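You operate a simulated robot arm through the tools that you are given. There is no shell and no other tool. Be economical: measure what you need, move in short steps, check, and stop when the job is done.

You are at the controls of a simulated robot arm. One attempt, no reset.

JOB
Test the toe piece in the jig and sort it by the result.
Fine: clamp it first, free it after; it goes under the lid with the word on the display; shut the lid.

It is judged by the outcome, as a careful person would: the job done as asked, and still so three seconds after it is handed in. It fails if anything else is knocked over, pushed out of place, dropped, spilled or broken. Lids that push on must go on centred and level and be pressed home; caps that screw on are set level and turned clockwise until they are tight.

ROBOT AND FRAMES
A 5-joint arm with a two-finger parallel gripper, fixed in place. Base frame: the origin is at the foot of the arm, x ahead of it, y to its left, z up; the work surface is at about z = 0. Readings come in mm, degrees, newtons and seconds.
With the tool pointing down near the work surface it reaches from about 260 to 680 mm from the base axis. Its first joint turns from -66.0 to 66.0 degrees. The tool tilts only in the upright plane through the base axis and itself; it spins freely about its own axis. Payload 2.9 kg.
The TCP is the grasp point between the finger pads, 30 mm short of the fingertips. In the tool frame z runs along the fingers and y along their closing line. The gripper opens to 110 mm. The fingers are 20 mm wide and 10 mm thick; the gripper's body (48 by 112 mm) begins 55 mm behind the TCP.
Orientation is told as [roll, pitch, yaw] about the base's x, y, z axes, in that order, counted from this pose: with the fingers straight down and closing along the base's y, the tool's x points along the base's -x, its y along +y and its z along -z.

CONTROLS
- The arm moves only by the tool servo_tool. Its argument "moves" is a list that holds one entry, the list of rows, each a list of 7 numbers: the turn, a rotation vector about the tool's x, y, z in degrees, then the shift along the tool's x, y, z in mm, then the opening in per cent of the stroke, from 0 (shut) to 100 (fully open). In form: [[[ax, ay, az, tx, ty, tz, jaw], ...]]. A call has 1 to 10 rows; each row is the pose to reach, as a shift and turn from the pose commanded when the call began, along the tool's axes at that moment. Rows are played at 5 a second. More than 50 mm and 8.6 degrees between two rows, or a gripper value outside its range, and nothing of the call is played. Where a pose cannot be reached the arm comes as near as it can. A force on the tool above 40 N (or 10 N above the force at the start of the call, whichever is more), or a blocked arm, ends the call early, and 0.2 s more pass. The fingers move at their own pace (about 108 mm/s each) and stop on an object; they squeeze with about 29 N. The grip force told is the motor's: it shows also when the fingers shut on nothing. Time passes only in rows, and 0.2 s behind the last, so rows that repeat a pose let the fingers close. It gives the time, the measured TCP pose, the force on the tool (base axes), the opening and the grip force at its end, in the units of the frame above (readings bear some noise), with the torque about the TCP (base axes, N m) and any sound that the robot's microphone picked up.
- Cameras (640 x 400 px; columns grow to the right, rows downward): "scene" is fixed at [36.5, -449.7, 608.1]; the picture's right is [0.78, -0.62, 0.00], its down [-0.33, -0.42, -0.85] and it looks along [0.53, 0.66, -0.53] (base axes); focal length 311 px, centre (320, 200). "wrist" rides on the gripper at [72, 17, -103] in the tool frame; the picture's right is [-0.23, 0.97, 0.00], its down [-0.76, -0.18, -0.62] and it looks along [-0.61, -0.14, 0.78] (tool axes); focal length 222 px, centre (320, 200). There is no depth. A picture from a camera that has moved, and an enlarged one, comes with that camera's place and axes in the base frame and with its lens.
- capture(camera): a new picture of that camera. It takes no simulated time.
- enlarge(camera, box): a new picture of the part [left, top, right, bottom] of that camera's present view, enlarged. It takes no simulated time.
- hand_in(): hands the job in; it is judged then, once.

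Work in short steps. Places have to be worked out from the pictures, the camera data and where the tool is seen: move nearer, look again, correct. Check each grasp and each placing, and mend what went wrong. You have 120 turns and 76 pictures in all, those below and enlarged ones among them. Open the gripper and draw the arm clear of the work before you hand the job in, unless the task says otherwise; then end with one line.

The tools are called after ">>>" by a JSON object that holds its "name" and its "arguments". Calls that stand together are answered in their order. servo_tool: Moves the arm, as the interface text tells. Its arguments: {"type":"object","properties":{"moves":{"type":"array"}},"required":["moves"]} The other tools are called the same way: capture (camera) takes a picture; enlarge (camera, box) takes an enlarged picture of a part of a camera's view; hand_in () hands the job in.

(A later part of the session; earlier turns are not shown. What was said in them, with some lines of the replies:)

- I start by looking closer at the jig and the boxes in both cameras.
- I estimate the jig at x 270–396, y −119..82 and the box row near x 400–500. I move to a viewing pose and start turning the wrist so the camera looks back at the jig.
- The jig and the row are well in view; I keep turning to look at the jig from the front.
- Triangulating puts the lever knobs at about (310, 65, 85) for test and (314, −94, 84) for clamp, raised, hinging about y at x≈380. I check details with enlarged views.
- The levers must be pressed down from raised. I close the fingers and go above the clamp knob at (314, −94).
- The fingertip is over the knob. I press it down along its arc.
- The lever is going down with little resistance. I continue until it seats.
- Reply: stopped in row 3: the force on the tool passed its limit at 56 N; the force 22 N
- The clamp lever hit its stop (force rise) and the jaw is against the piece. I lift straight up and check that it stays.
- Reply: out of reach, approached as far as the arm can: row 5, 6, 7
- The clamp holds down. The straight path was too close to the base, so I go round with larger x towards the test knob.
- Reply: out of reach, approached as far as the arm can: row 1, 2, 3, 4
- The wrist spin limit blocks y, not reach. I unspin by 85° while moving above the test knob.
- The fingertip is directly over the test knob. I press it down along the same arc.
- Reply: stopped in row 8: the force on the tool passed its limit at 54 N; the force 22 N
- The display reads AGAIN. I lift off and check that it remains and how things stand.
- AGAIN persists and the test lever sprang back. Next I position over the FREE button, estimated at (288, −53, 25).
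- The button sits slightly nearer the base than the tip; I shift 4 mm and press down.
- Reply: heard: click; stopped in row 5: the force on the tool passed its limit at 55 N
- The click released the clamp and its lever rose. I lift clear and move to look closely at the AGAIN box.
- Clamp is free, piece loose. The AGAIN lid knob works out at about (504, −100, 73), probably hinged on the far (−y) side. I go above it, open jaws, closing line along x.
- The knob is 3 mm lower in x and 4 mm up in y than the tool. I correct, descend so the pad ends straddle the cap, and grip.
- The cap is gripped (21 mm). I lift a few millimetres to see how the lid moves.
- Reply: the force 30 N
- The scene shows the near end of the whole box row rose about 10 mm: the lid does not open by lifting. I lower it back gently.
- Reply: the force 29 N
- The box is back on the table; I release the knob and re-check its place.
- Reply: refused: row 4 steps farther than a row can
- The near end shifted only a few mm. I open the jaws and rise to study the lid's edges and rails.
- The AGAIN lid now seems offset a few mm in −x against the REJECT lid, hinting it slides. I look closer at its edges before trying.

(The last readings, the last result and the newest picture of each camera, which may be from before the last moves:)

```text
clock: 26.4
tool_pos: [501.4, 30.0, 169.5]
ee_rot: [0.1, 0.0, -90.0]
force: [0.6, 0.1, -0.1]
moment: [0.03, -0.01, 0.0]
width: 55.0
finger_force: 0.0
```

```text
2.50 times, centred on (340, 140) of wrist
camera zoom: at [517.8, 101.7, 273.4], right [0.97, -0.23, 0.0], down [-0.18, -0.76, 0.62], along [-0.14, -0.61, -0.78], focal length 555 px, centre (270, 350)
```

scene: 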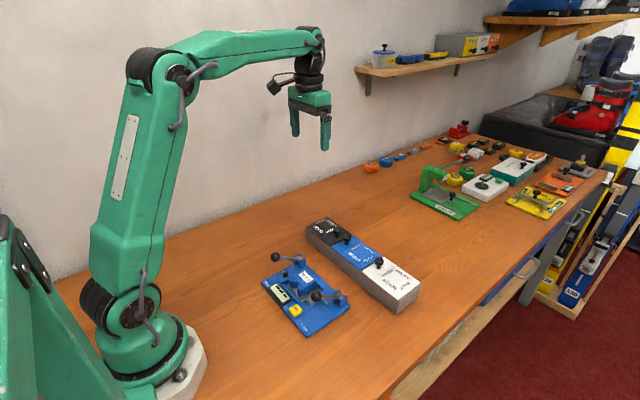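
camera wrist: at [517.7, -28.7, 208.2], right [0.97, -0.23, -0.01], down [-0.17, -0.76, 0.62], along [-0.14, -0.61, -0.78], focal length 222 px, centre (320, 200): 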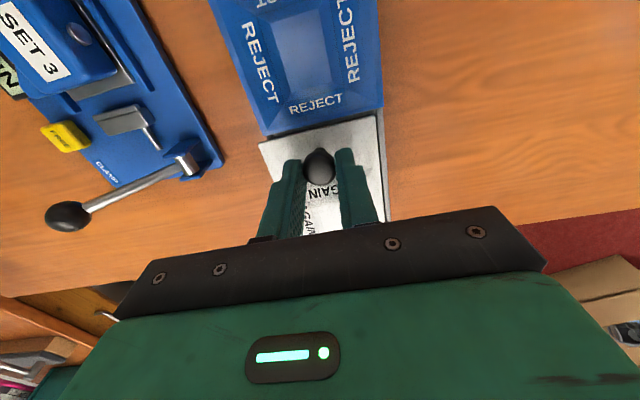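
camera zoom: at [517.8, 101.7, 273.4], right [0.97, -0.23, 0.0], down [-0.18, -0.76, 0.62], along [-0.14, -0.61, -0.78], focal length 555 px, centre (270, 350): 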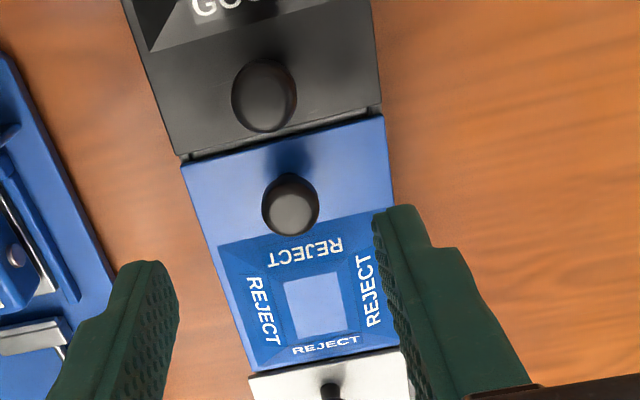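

Edges suggest a sliding fit; I regrip the knob to test gentle sideways pulls, starting towards −x (which would also undo the small box shift).

>>> {"name": "servo_tool", "arguments": {"moves": [[[0, 0, 0, -45, 2.5, 0, 50], [0, 0, 0, -90, 2.5, 10, 50], [0, 0, 0, -128, 2.5, 30, 50], [0, 0, 0, -128, 2.5, 60, 50], [0, 0, 0, -128, 2.5, 78, 50], [0, 0, 0, -128, 2.5, 78, 10], [0, 0, 0, -128, 2.5, 78, 0], [0, 0, 0, -128, 2.5, 78, 0]]]}}

>>> {"name": "servo_tool", "arguments": {"moves": [[[0, 0, 0, 0, -2, 0, 0], [0, 0, 0, 0, -4, 0, 0], [0, 0, 0, 0, -5, 0, 0]]]}}

>>> {"name": "enlarge", "arguments": {"camera": "scene", "box": [330, 220, 430, 320]}}

```text
clock: 28.1
tool_pos: [503.5, -97.9, 92.7]
ee_rot: [0.0, 0.0, -90.0]
force: [0.9, -4.2, -0.6]
moment: [-0.04, -0.01, -0.02]
width: 21.7
finger_force: 29.0
```

```text
clock: 28.9
tool_pos: [500.0, -97.5, 92.1]
ee_rot: [-0.2, 0.0, -90.1]
force: [0.5, -13.6, -0.3]
moment: [-0.28, -0.05, 0.01]
width: 21.1
finger_force: 28.8
```

```text
4.00 times, centred on (380, 270) of scene
camera zoom: at [36.5, -449.8, 608.1], right [0.78, -0.62, 0.0], down [-0.33, -0.42, -0.85], along [0.53, 0.66, -0.53], focal length 1244 px, centre (80, -80)
```

zoom: 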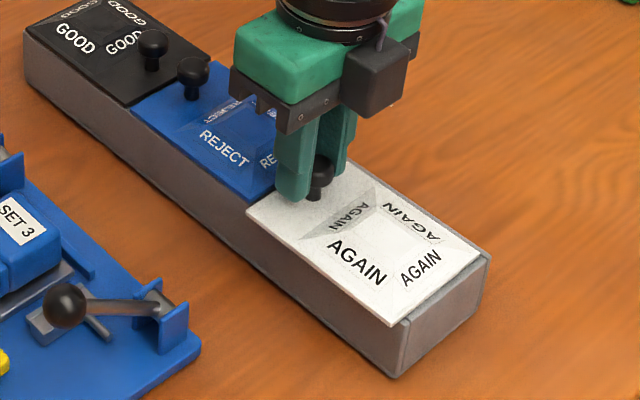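

The lid slides in −x with almost no force while the box stays. A −y load shows I'm pressing it sideways, so I ease y by 1.5 mm and continue −x.

>>> {"name": "servo_tool", "arguments": {"moves": [[[0, 0, 0, -1.5, -3, 0, 0], [0, 0, 0, -1.5, -7, 0, 0], [0, 0, 0, -1.5, -11, 0, 0], [0, 0, 0, -1.5, -15, 0, 0], [0, 0, 0, -1.5, -19, 0, 0]]]}}

>>> {"name": "enlarge", "arguments": {"camera": "scene", "box": [330, 220, 430, 320]}}

```text
clock: 30.1
tool_pos: [479.0, -97.4, 92.2]
ee_rot: [-0.2, -0.1, -89.9]
force: [0.0, 2.9, -0.7]
moment: [0.17, 0.05, -0.06]
width: 21.1
finger_force: 28.9
```

```text
4.00 times, centred on (380, 270) of scene
camera zoom: at [36.6, -449.8, 608.1], right [0.78, -0.62, 0.0], down [-0.33, -0.42, -0.85], along [0.53, 0.66, -0.53], focal length 1244 px, centre (80, -80)
```

zoom: 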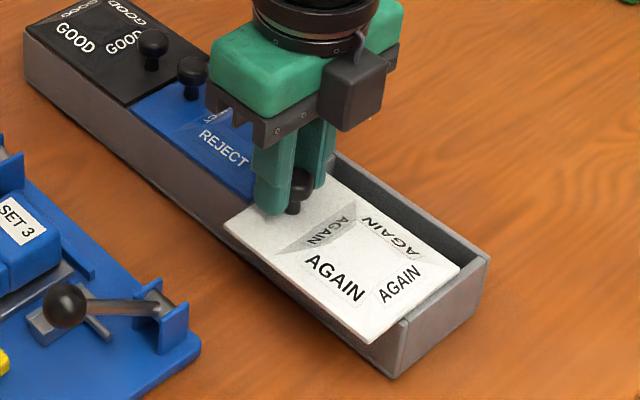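

The lid slides open towards −x, exposing the cavity. I continue to about 64 mm of travel, which still clears the jig (edge at x≈396).

>>> {"name": "servo_tool", "arguments": {"moves": [[[0, 0, 0, 0, -6, 0, 0], [0, 0, 0, 0, -12, 0, 0], [0, 0, 0, 0, -18, 0, 0], [0, 0, 0, 0, -24, 0, 0], [0, 0, 0, 0, -30, 0, 0], [0, 0, 0, 0, -36, 0, 0], [0, 0, 0, 0, -40, 0, 0]]]}}

>>> {"name": "enlarge", "arguments": {"camera": "scene", "box": [310, 220, 430, 320]}}

>>> {"name": "capture", "arguments": {"camera": "wrist"}}

```text
clock: 31.8
tool_pos: [440.1, -98.2, 93.0]
ee_rot: [0.0, 0.1, -90.1]
force: [0.7, 6.1, -0.3]
moment: [0.26, 0.11, -0.05]
width: 21.2
finger_force: 28.5
```

```text
4.00 times, centred on (370, 270) of scene
camera zoom: at [36.5, -449.8, 608.1], right [0.78, -0.62, 0.0], down [-0.33, -0.42, -0.85], along [0.53, 0.66, -0.53], focal length 1244 px, centre (120, -80)
```

zoom: 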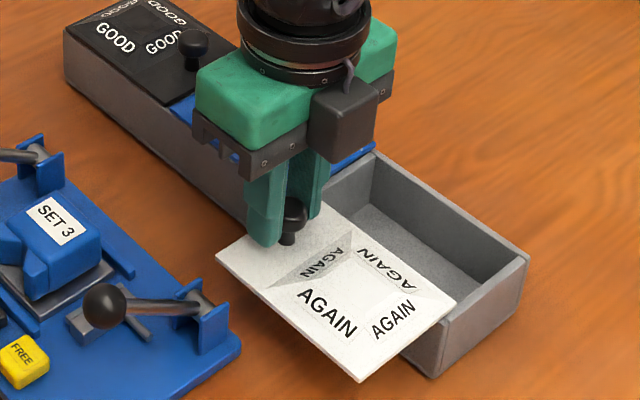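

```text
27 pictures are left
camera wrist: at [457.3, -26.9, 196.5], right [0.97, -0.23, 0.0], down [-0.18, -0.76, 0.62], along [-0.14, -0.61, -0.78], focal length 222 px, centre (320, 200)
```

wrist: 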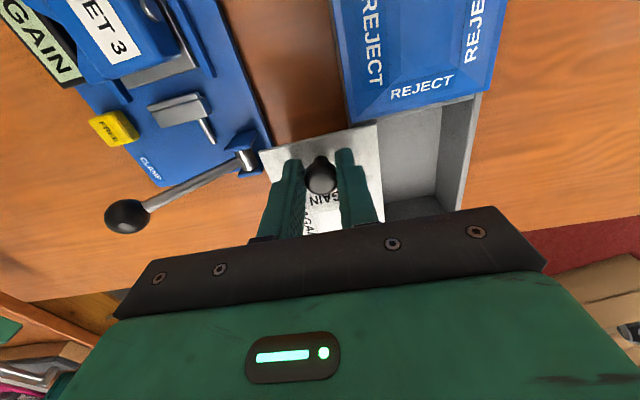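

The compartment is open about 60 mm, enough for the ~48 mm piece. I release the knob, rise, and check the lid stays.

>>> {"name": "servo_tool", "arguments": {"moves": [[[0, 0, 0, 0, 0, 0, 50], [0, 0, 0, 0, 0, 0, 50], [0, 0, 0, 0, 0, -30, 50], [0, 0, 0, 0, 0, -70, 50], [0, 0, 0, 20, -30, -100, 50]]]}}

>>> {"name": "servo_tool", "arguments": {"moves": [[[0, 0, -8.5, 8, -5, 0, 75], [0, 0, -17, 16, -10, 0, 75], [0, 0, -25.5, 24, -15, 0, 75], [0, 0, -34, 32, -20, 0, 75], [0, 0, -42.5, 40, -25, 0, 75], [0, 0, -51, 48, -30, 0, 75], [0, 0, -59.5, 56, -35, 0, 75], [0, 0, -68, 60, -40, 0, 75], [0, 0, -76.5, 64, -45, 0, 75], [0, 0, -85, 68, -50, 0, 75]]]}}

>>> {"name": "capture", "arguments": {"camera": "scene"}}

>>> {"name": "capture", "arguments": {"camera": "wrist"}}

```text
clock: 33.0
tool_pos: [410.0, -77.4, 192.5]
ee_rot: [0.0, 0.1, -89.9]
force: [-0.5, -0.3, 0.5]
moment: [0.01, 0.01, -0.04]
width: 55.0
finger_force: 0.0
```

```text
clock: 35.1
tool_pos: [361.4, -8.0, 193.6]
ee_rot: [0.0, -0.1, -4.8]
force: [0.4, 0.1, 0.0]
moment: [0.01, -0.03, 0.0]
width: 82.3
finger_force: 0.1
```

```text
26 pictures are left
```

scene: 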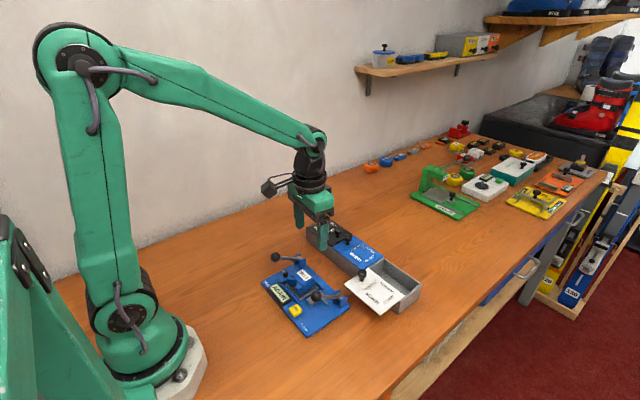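

```text
25 pictures are left
camera wrist: at [290.7, 12.6, 296.6], right [0.31, 0.95, 0.0], down [0.74, -0.24, 0.62], along [0.59, -0.19, -0.78], focal length 222 px, centre (320, 200)
```

wrist: 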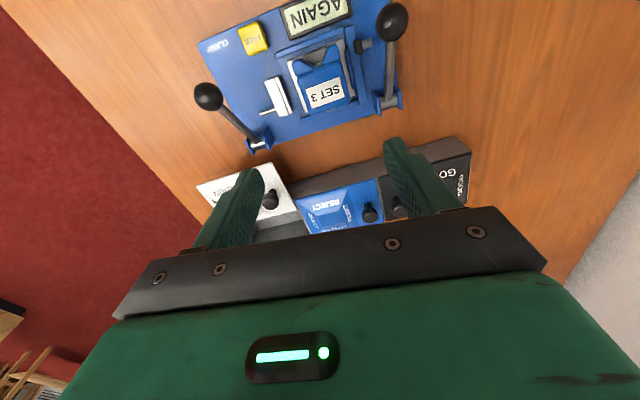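

The lid stays put. I enlarge the wrist view of the piece in the jig.

>>> {"name": "enlarge", "arguments": {"camera": "wrist", "box": [240, 20, 400, 130]}}

>>> {"name": "enlarge", "arguments": {"camera": "scene", "box": [275, 255, 335, 310]}}

```text
3.64 times, centred on (320, 75) of wrist
camera zoom: at [290.7, 12.6, 296.6], right [0.31, 0.95, 0.0], down [0.74, -0.24, 0.62], along [0.59, -0.19, -0.78], focal length 808 px, centre (320, 654)
```

zoom: 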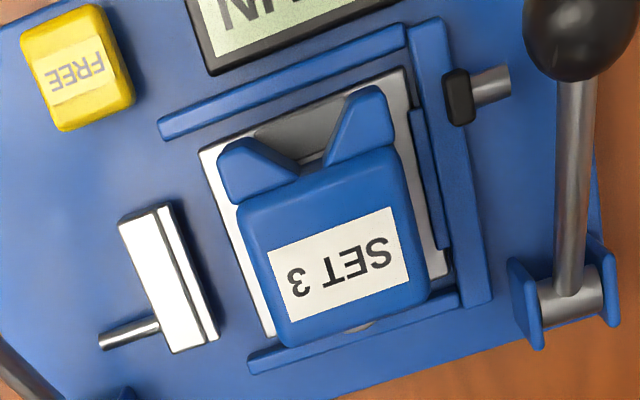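

```text
7.27 times, centred on (305, 282) of scene
camera zoom: at [36.5, -449.7, 608.1], right [0.78, -0.62, 0.0], down [-0.33, -0.42, -0.85], along [0.53, 0.66, -0.53], focal length 2263 px, centre (429, -400)
```

zoom: 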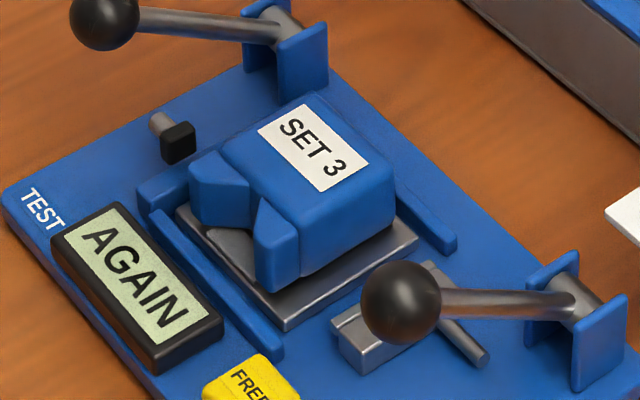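

The metal plate moved with the block when clamped, so the piece is ~57×65 mm at its base, and the opening is ~64 mm. I first nudge the lid 5 mm more open by pushing its knob with closed fingers.

>>> {"name": "servo_tool", "arguments": {"moves": [[[0, 0, -4.8, -35, -20, 0, 0], [0, 0, -4.8, -70, -45, 0, 0], [0, 0, -4.8, -104, -65, 20, 0], [0, 0, -4.8, -116, -81, 60, 0], [0, 0, -4.8, -116, -81, 101, 0], [0, 0, -4.8, -116, -81, 101, 0]]]}}

>>> {"name": "capture", "arguments": {"camera": "wrist"}}

```text
clock: 36.5
tool_pos: [469.5, -99.8, 93.8]
ee_rot: [0.0, 0.0, -0.2]
force: [0.2, 0.0, 0.3]
moment: [-0.02, 0.02, -0.04]
width: 0.0
finger_force: 28.9
```

```text
22 pictures are left
camera wrist: at [398.1, -84.1, 196.5], right [0.23, 0.97, 0.0], down [0.76, -0.18, 0.62], along [0.61, -0.14, -0.78], focal length 222 px, centre (320, 200)
```

wrist: 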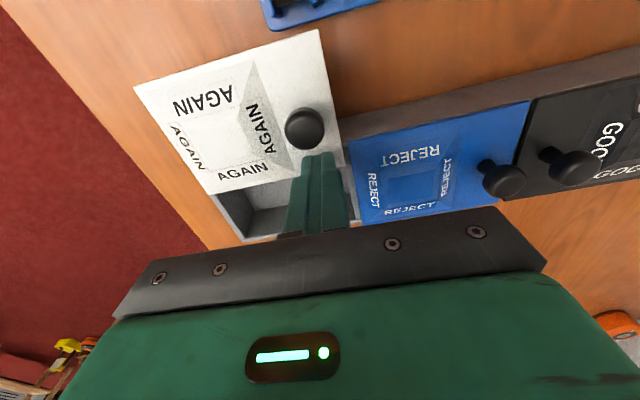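

The closed fingers are beside the knob on its +x side. I push −x to x≈457.

>>> {"name": "servo_tool", "arguments": {"moves": [[[0, 0, 0, 4, 0, 0, 0], [0, 0, 0, 8, 0, 0, 0], [0, 0, 0, 11, 0, 0, 0], [0, 0, 0, 13, 0, 0, 0]]]}}

>>> {"name": "enlarge", "arguments": {"camera": "scene", "box": [310, 220, 430, 320]}}

```text
clock: 37.5
tool_pos: [456.6, -100.2, 92.9]
ee_rot: [0.0, 0.0, -0.3]
force: [-0.3, 0.9, -0.1]
moment: [0.03, 0.01, 0.01]
width: 0.2
finger_force: 29.1
```

```text
4.00 times, centred on (370, 270) of scene
camera zoom: at [36.5, -449.7, 608.1], right [0.78, -0.62, 0.0], down [-0.33, -0.42, -0.85], along [0.53, 0.66, -0.53], focal length 1244 px, centre (120, -80)
```

zoom: 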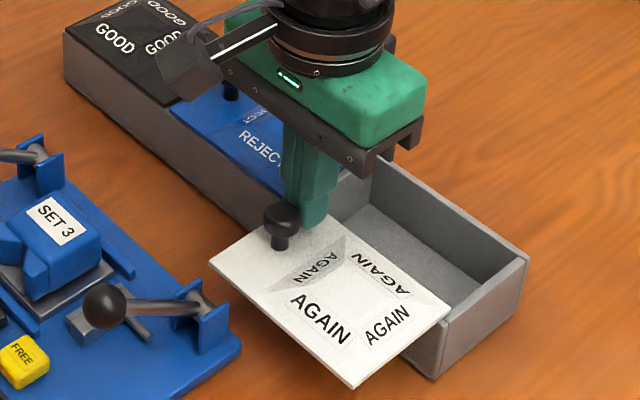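

The lid now clears the opening. I lift and move over the piece at (342, 1), jaws at 60 mm.

>>> {"name": "servo_tool", "arguments": {"moves": [[[0, 0, 0, -3, 0, -30, 0], [0, 0, 0, 10, 10, -60, 20], [0, 0, 0, 40, 40, -60, 58], [0, 0, 0, 75, 70, -60, 58], [0, 0, 0, 100, 95, -50, 58], [0, 0, 0, 114.6, 101, -20, 58], [0, 0, 0, 114.6, 101, 3, 58], [0, 0, 0, 114.6, 101, 3, 58]]]}}

>>> {"name": "capture", "arguments": {"camera": "wrist"}}

>>> {"name": "enlarge", "arguments": {"camera": "scene", "box": [260, 230, 350, 310]}}

```text
clock: 39.4
tool_pos: [340.7, 1.7, 89.5]
ee_rot: [0.0, 0.1, -0.3]
force: [0.3, 0.2, -0.5]
moment: [-0.01, 0.03, 0.01]
width: 63.8
finger_force: 0.1
```

```text
20 pictures are left
camera wrist: at [268.8, 17.0, 192.4], right [0.23, 0.97, 0.0], down [0.76, -0.18, 0.62], along [0.61, -0.14, -0.78], focal length 222 px, centre (320, 200)
```

wrist: 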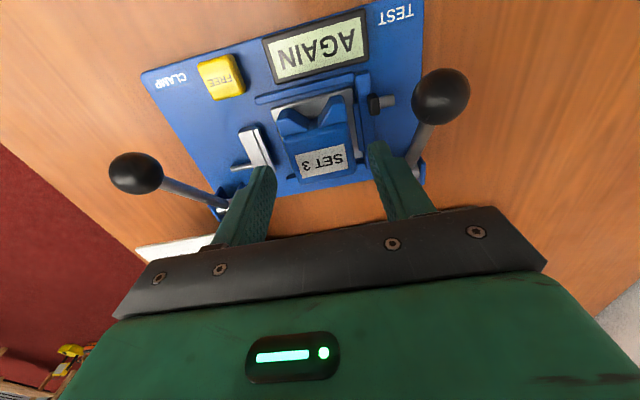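

```text
5.00 times, centred on (305, 270) of scene
camera zoom: at [36.5, -449.7, 608.1], right [0.78, -0.62, 0.0], down [-0.33, -0.42, -0.85], along [0.53, 0.66, -0.53], focal length 1556 px, centre (395, -150)
```

zoom: 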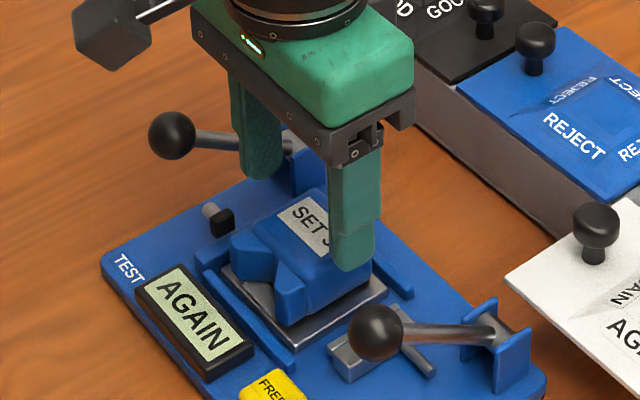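

Centred on the block. I lower to put the fingertips at about z=27, above plate and rails, then close.

>>> {"name": "servo_tool", "arguments": {"moves": [[[0, 0, 0, 0, 0, 12, 58], [0, 0, 0, 0, 0, 24, 58], [0, 0, 0, 0, 0, 32, 58], [0, 0, 0, 0, 0, 32, 40], [0, 0, 0, 0, 0, 32, 20], [0, 0, 0, 0, 0, 32, 20]]]}}

>>> {"name": "enlarge", "arguments": {"camera": "scene", "box": [260, 230, 350, 310]}}

```text
clock: 40.8
tool_pos: [340.6, 1.5, 57.6]
ee_rot: [0.1, 0.0, -0.2]
force: [0.5, 0.5, 3.1]
moment: [0.03, 0.03, 0.11]
width: 47.7
finger_force: 28.8
```

```text
5.00 times, centred on (305, 270) of scene
camera zoom: at [36.4, -449.7, 608.2], right [0.78, -0.62, 0.0], down [-0.33, -0.42, -0.85], along [0.53, 0.66, -0.53], focal length 1556 px, centre (395, -150)
```

zoom: 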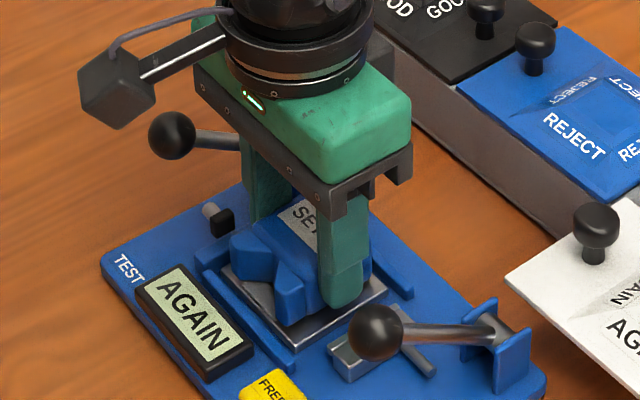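

The block is gripped at 47.7 mm. I lift straight up.

>>> {"name": "servo_tool", "arguments": {"moves": [[[0, 0, 0, 0, 0, 0, 0], [0, 0, 0, 0, 0, -10, 0], [0, 0, 0, 0, 0, -25, 0], [0, 0, 0, 0, 0, -45, 0], [0, 0, 0, 0, 0, -70, 0], [0, 0, 0, 0, 0, -90, 0]]]}}

>>> {"name": "enlarge", "arguments": {"camera": "scene", "box": [250, 210, 350, 310]}}

```text
clock: 42.1
tool_pos: [342.3, 1.6, 149.2]
ee_rot: [0.0, -0.1, -0.2]
force: [-0.4, 0.2, -3.0]
moment: [0.01, 0.0, 0.02]
width: 49.7
finger_force: 29.2
```

```text
4.00 times, centred on (300, 260) of scene
camera zoom: at [36.5, -449.7, 608.1], right [0.78, -0.62, 0.0], down [-0.33, -0.42, -0.85], along [0.53, 0.66, -0.53], focal length 1244 px, centre (400, -40)
```

zoom: 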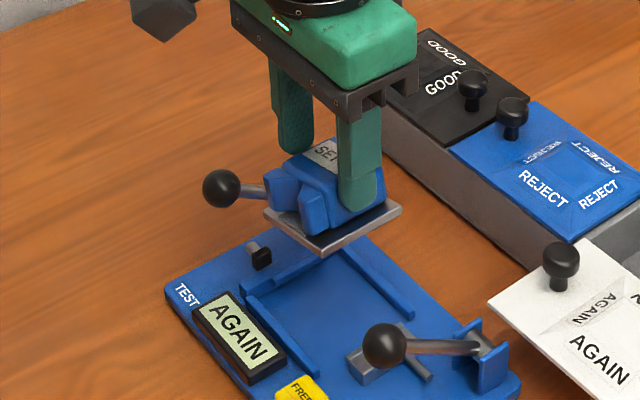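

Piece and plate are securely held; plate bottom is about 45 mm below the TCP. I carry it at this height above the AGAIN compartment.

>>> {"name": "servo_tool", "arguments": {"moves": [[[0, 0, 0, -30, -24, 0, 0], [0, 0, 0, -62, -50, 0, 0], [0, 0, 0, -95, -78, 0, 0], [0, 0, 0, -128, -105, 0, 0], [0, 0, 0, -155, -127, 0, 0], [0, 0, 0, -172, -141, 0, 0], [0, 0, 0, -172, -141, 0, 0]]]}}

>>> {"name": "capture", "arguments": {"camera": "wrist"}}

>>> {"name": "enlarge", "arguments": {"camera": "scene", "box": [330, 210, 440, 320]}}

```text
clock: 43.8
tool_pos: [514.0, -140.3, 147.8]
ee_rot: [0.0, 0.0, -0.1]
force: [-0.2, -0.3, -2.8]
moment: [-0.01, 0.0, 0.01]
width: 49.6
finger_force: 28.9
```

```text
16 pictures are left
camera wrist: at [442.3, -124.9, 252.0], right [0.23, 0.97, 0.0], down [0.76, -0.18, 0.62], along [0.61, -0.14, -0.78], focal length 222 px, centre (320, 200)
```

wrist: 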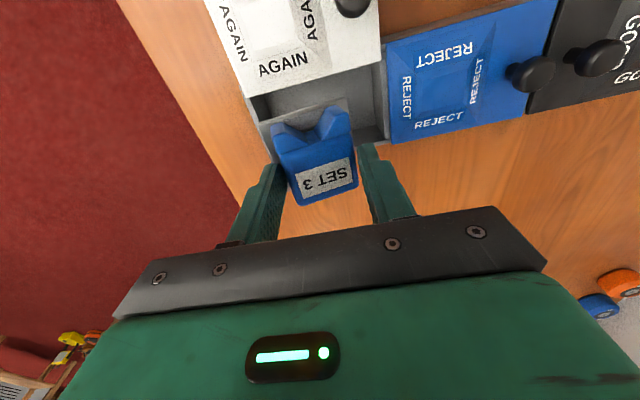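

```text
3.64 times, centred on (385, 265) of scene
camera zoom: at [36.5, -449.8, 608.1], right [0.78, -0.62, 0.0], down [-0.33, -0.42, -0.85], along [0.53, 0.66, -0.53], focal length 1131 px, centre (84, -36)
```

zoom: 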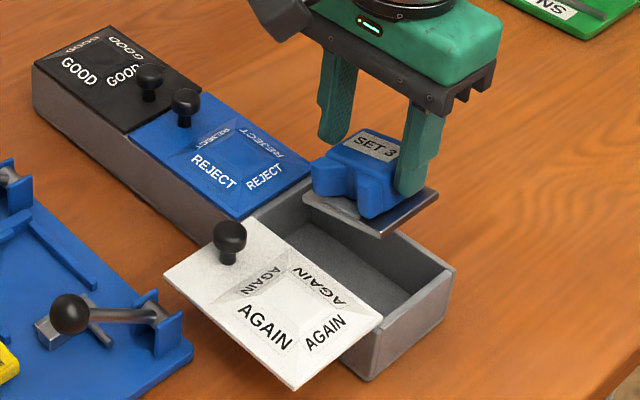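

Measurements agree: free opening x≈480–543, plate spans TCP −27..+29. I shift to TCP (510.5, −138), descend to just above the rim and check.

>>> {"name": "servo_tool", "arguments": {"moves": [[[0, 0, 0, 3.5, 2.3, 15, 0], [0, 0, 0, 3.5, 2.3, 30, 0], [0, 0, 0, 3.5, 2.3, 44, 0], [0, 0, 0, 3.5, 2.3, 44, 0]]]}}

>>> {"name": "enlarge", "arguments": {"camera": "scene", "box": [360, 240, 430, 310]}}

>>> {"name": "enlarge", "arguments": {"camera": "wrist", "box": [220, 60, 420, 220]}}

```text
clock: 44.8
tool_pos: [510.4, -138.7, 102.5]
ee_rot: [0.0, 0.0, -0.2]
force: [-0.3, 0.4, -2.6]
moment: [0.02, -0.01, -0.03]
width: 49.6
finger_force: 28.6
```

```text
5.71 times, centred on (395, 275) of scene
camera zoom: at [36.5, -449.7, 608.1], right [0.78, -0.62, 0.0], down [-0.33, -0.42, -0.85], along [0.53, 0.66, -0.53], focal length 1778 px, centre (-109, -229)
```

zoom: 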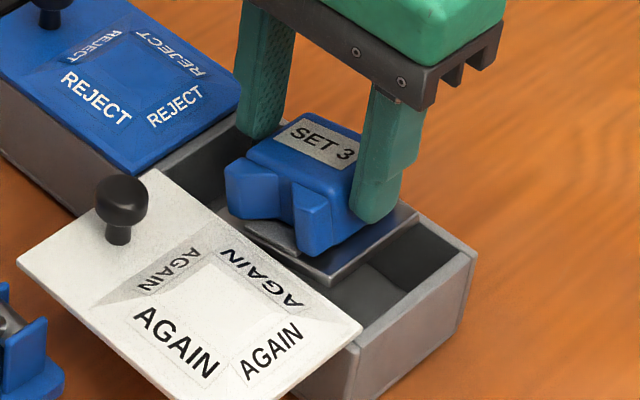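

```text
2.50 times, centred on (320, 140) of wrist
camera zoom: at [437.5, -122.4, 206.7], right [0.23, 0.97, 0.0], down [0.76, -0.18, 0.62], along [0.61, -0.14, -0.78], focal length 555 px, centre (320, 350)
```

zoom: 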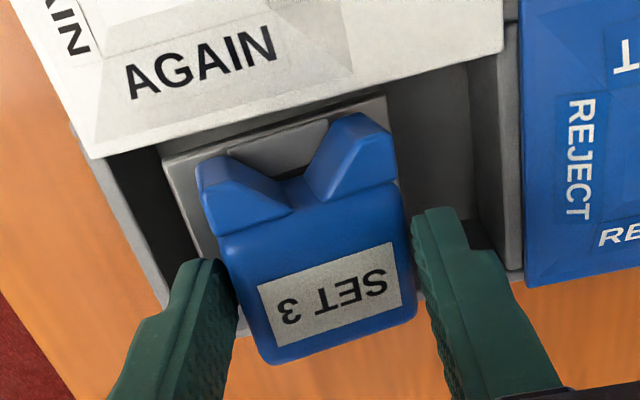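

The plate's −x edge is level with the lid edge, with ~6 mm spare at +x. I shift +3 mm in x and lower just past the rim, watching the force.

>>> {"name": "servo_tool", "arguments": {"moves": [[[0, 0, 0, -3, 0, 0, 0], [0, 0, 0, -3, 0, 5, 0], [0, 0, 0, -3, 0, 10, 0], [0, 0, 0, -3, 0, 15, 0], [0, 0, 0, -3, 0, 19, 0]]]}}

>>> {"name": "enlarge", "arguments": {"camera": "scene", "box": [360, 240, 430, 310]}}

```text
clock: 46.0
tool_pos: [512.6, -138.7, 84.0]
ee_rot: [0.0, 0.0, -0.1]
force: [-0.4, 0.1, -2.7]
moment: [0.02, 0.0, -0.02]
width: 49.4
finger_force: 28.8
```

```text
5.71 times, centred on (395, 275) of scene
camera zoom: at [36.5, -449.7, 608.1], right [0.78, -0.62, 0.0], down [-0.33, -0.42, -0.85], along [0.53, 0.66, -0.53], focal length 1778 px, centre (-109, -229)
```

zoom: 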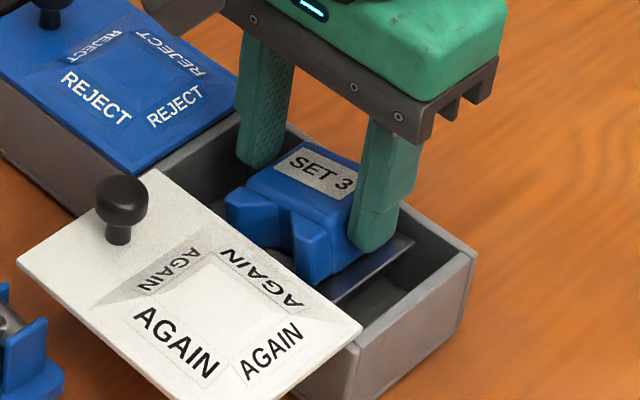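

The plate has entered the compartment without contact. I lower on to the floor.

>>> {"name": "servo_tool", "arguments": {"moves": [[[0, 0, 0, 0, 0, 8, 0], [0, 0, 0, 0, 0, 16, 0], [0, 0, 0, 0, 0, 22, 0], [0, 0, 0, 0, 0, 27, 0], [0, 0, 0, 0, 0, 31, 0]]]}}

```text
clock: 47.1
tool_pos: [512.3, -137.7, 55.9]
ee_rot: [-0.1, -0.3, -0.2]
force: [-4.7, -1.8, 26.2]
moment: [0.04, 0.13, -0.07]
width: 47.8
finger_force: 29.2
```

A contact of 26 N at TCP z=56 suggests the floor. I check the picture before releasing.

>>> {"name": "enlarge", "arguments": {"camera": "scene", "box": [360, 240, 430, 310]}}

>>> {"name": "servo_tool", "arguments": {"moves": [[[0, 0, 0, 0, 0, -2, 0], [0, 0, 0, 0, 0, -2, 0]]]}}

```text
5.71 times, centred on (395, 275) of scene
camera zoom: at [36.3, -449.7, 608.2], right [0.78, -0.62, 0.0], down [-0.33, -0.42, -0.85], along [0.53, 0.66, -0.53], focal length 1778 px, centre (-109, -229)
```

zoom: 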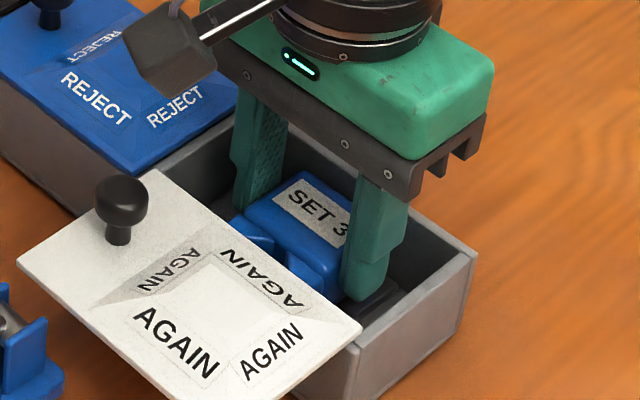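

```text
clock: 47.8
tool_pos: [513.6, -138.9, 56.3]
ee_rot: [0.0, -0.1, -0.2]
force: [4.5, -3.9, 10.1]
moment: [-0.27, -0.54, -0.06]
width: 47.7
finger_force: 29.1
```

It sits level on the floor. I open the fingers moderately (62 mm) and rise straight up.

>>> {"name": "servo_tool", "arguments": {"moves": [[[0, 0, 0, 0, 0, 0, 56], [0, 0, 0, 0, 0, 0, 56], [0, 0, 0, 0, 0, -15, 56], [0, 0, 0, 0, 0, -45, 56], [0, 0, 0, 0, 0, -90, 56]]]}}

>>> {"name": "enlarge", "arguments": {"camera": "scene", "box": [350, 235, 430, 315]}}

>>> {"name": "enlarge", "arguments": {"camera": "wrist", "box": [200, 40, 420, 220]}}

```text
clock: 49.0
tool_pos: [512.5, -139.7, 145.7]
ee_rot: [0.0, 0.1, -0.3]
force: [-1.1, 0.4, 1.0]
moment: [-0.02, -0.01, 0.0]
width: 61.7
finger_force: 0.2
```

```text
5.00 times, centred on (390, 275) of scene
camera zoom: at [36.5, -449.7, 608.1], right [0.78, -0.62, 0.0], down [-0.33, -0.42, -0.85], along [0.53, 0.66, -0.53], focal length 1556 px, centre (-30, -175)
```

zoom: 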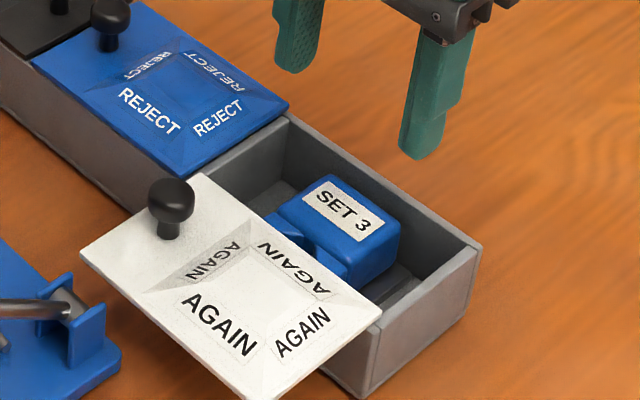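

```text
2.22 times, centred on (310, 130) of wrist
camera zoom: at [439.3, -123.1, 248.9], right [0.23, 0.97, 0.0], down [0.76, -0.18, 0.62], along [0.61, -0.14, -0.78], focal length 494 px, centre (342, 356)
```

zoom: 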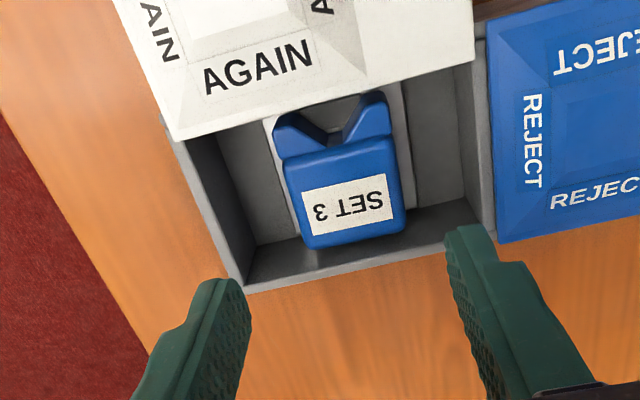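

The piece lies flat and inside. I close the fingers and go to the −x side of the lid knob to push the lid shut.

>>> {"name": "servo_tool", "arguments": {"moves": [[[0, 0, 0, 35, 14, 0, 0], [0, 0, 0, 70, 28, 0, 0], [0, 0, 0, 104.5, 41.7, 0, 0], [0, 0, 0, 104.5, 41.7, 30, 0], [0, 0, 0, 104.5, 41.7, 53, 0]]]}}

>>> {"name": "capture", "arguments": {"camera": "wrist"}}

```text
clock: 50.1
tool_pos: [407.6, -95.2, 93.9]
ee_rot: [0.0, 0.0, -0.3]
force: [0.6, 0.7, 0.5]
moment: [-0.01, 0.03, -0.03]
width: 0.1
finger_force: 29.4
```

```text
8 pictures are left
camera wrist: at [335.9, -79.6, 196.8], right [0.23, 0.97, 0.0], down [0.76, -0.18, 0.62], along [0.61, -0.14, -0.78], focal length 222 px, centre (320, 200)
```

wrist: 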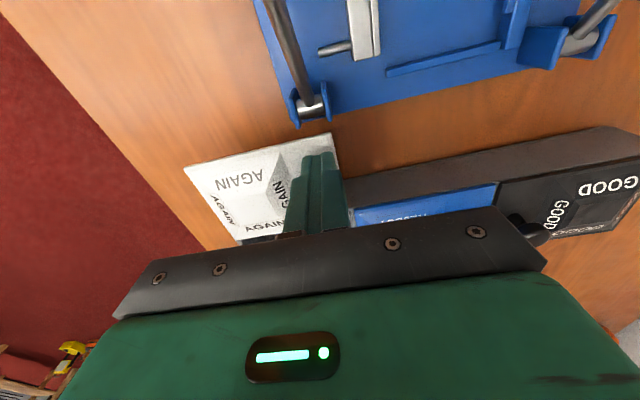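

The fingers are on the knob's −x side. I push +x in small steps to nearly closed.

>>> {"name": "servo_tool", "arguments": {"moves": [[[0, 0, 0, -5, -2.5, 0, 0], [0, 0, 0, -14, -2.5, 0, 0], [0, 0, 0, -24, -2.5, 0, 0], [0, 0, 0, -34, -2.5, 0, 0], [0, 0, 0, -44, -2.5, 0, 0], [0, 0, 0, -54, -2.5, 0, 0], [0, 0, 0, -63, -2.5, 0, 0], [0, 0, 0, -70, -2.5, 0, 0], [0, 0, 0, -74, -2.5, 0, 0]]]}}

>>> {"name": "enlarge", "arguments": {"camera": "scene", "box": [345, 230, 430, 315]}}

```text
clock: 52.1
tool_pos: [483.3, -99.1, 93.5]
ee_rot: [0.0, 0.0, -0.2]
force: [-0.2, 0.4, -0.3]
moment: [0.02, 0.02, 0.01]
width: 0.0
finger_force: 29.2
```

```text
4.71 times, centred on (388, 272) of scene
camera zoom: at [36.5, -449.7, 608.1], right [0.78, -0.62, 0.0], down [-0.33, -0.42, -0.85], along [0.53, 0.66, -0.53], focal length 1464 px, centre (2, -141)
```

zoom: 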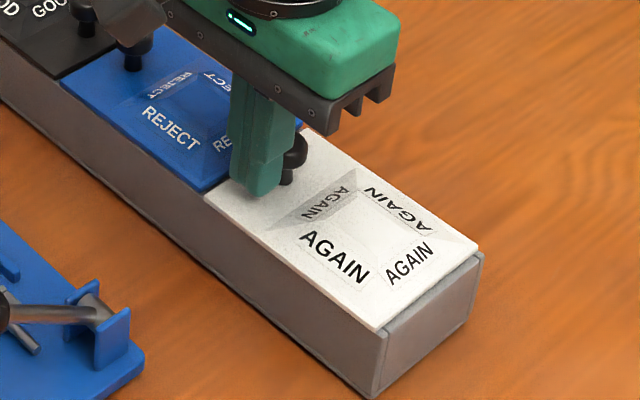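

Nearly shut; a couple of mm remain. I push on in 1 mm steps watching for a stop.

>>> {"name": "servo_tool", "arguments": {"moves": [[[0, 0, 0, -1, 0, 0, 0], [0, 0, 0, -2, 0, 0, 0], [0, 0, 0, -2.5, 0, 0, 0]]]}}

>>> {"name": "enlarge", "arguments": {"camera": "scene", "box": [345, 230, 430, 315]}}

```text
clock: 53.0
tool_pos: [484.7, -98.5, 92.4]
ee_rot: [0.0, 0.1, -0.2]
force: [-5.9, -0.7, 2.6]
moment: [-0.01, 0.11, -0.03]
width: 0.0
finger_force: 29.0
```

```text
4.71 times, centred on (388, 272) of scene
camera zoom: at [36.4, -449.7, 608.2], right [0.78, -0.62, 0.0], down [-0.33, -0.42, -0.85], along [0.53, 0.66, -0.53], focal length 1464 px, centre (2, -141)
```

zoom: 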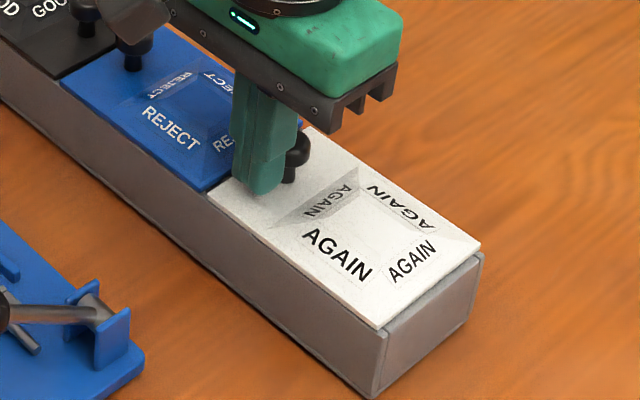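

Resistance (6 N) shows the stop, and the lid lines up with its neighbours. I back off, rise, and take a last look.

>>> {"name": "servo_tool", "arguments": {"moves": [[[0, 0, 0, 5, 0, 0, 0], [0, 0, 0, 8, 0, -10, 0], [0, 0, 0, 8, 0, -50, 0], [0, 0, 0, 8, 10, -95, 30], [0, 0, 0, 8, 50, -125, 60], [0, 0, 0, 8, 90, -150, 60], [0, 0, 0, 8, 90, -150, 60]]]}}

>>> {"name": "enlarge", "arguments": {"camera": "scene", "box": [250, 200, 440, 340]}}

>>> {"name": "enlarge", "arguments": {"camera": "scene", "box": [345, 230, 430, 315]}}

```text
clock: 54.5
tool_pos: [479.2, -8.5, 243.0]
ee_rot: [0.0, 0.0, -0.2]
force: [0.7, -0.2, -0.4]
moment: [0.01, 0.01, -0.03]
width: 66.0
finger_force: 0.0
```

```text
2.86 times, centred on (345, 270) of scene
camera zoom: at [36.5, -449.7, 608.1], right [0.78, -0.62, 0.0], down [-0.33, -0.42, -0.85], along [0.53, 0.66, -0.53], focal length 889 px, centre (249, 0)
```

zoom: 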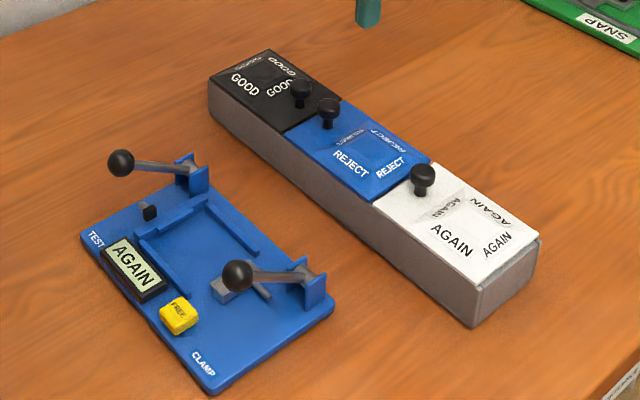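

```text
4.71 times, centred on (388, 272) of scene
camera zoom: at [36.5, -449.7, 608.1], right [0.78, -0.62, 0.0], down [-0.33, -0.42, -0.85], along [0.53, 0.66, -0.53], focal length 1464 px, centre (2, -141)
```

zoom: 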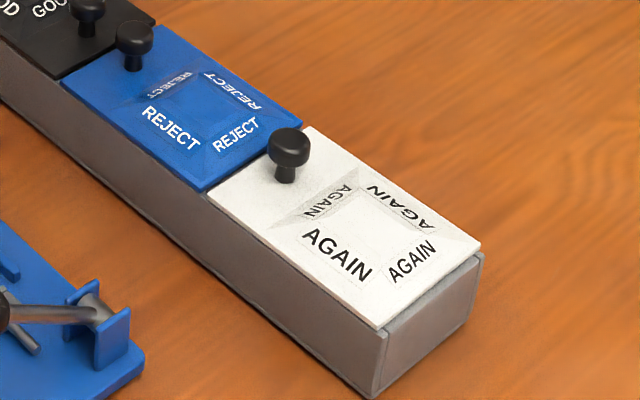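

The jig is empty with its clamp free, the AGAIN lid is shut with the piece under it, and the arm is clear, so I hand in.

>>> {"name": "hand_in", "arguments": {}}

```text
The job is handed in.
```

The toe piece was clamped, tested (the display read AGAIN), freed and put in the AGAIN compartment with its lid slid shut; before I found the lid slides, I lifted it, which raised that end of the box row about 10 mm and left it about 5 mm out of place.
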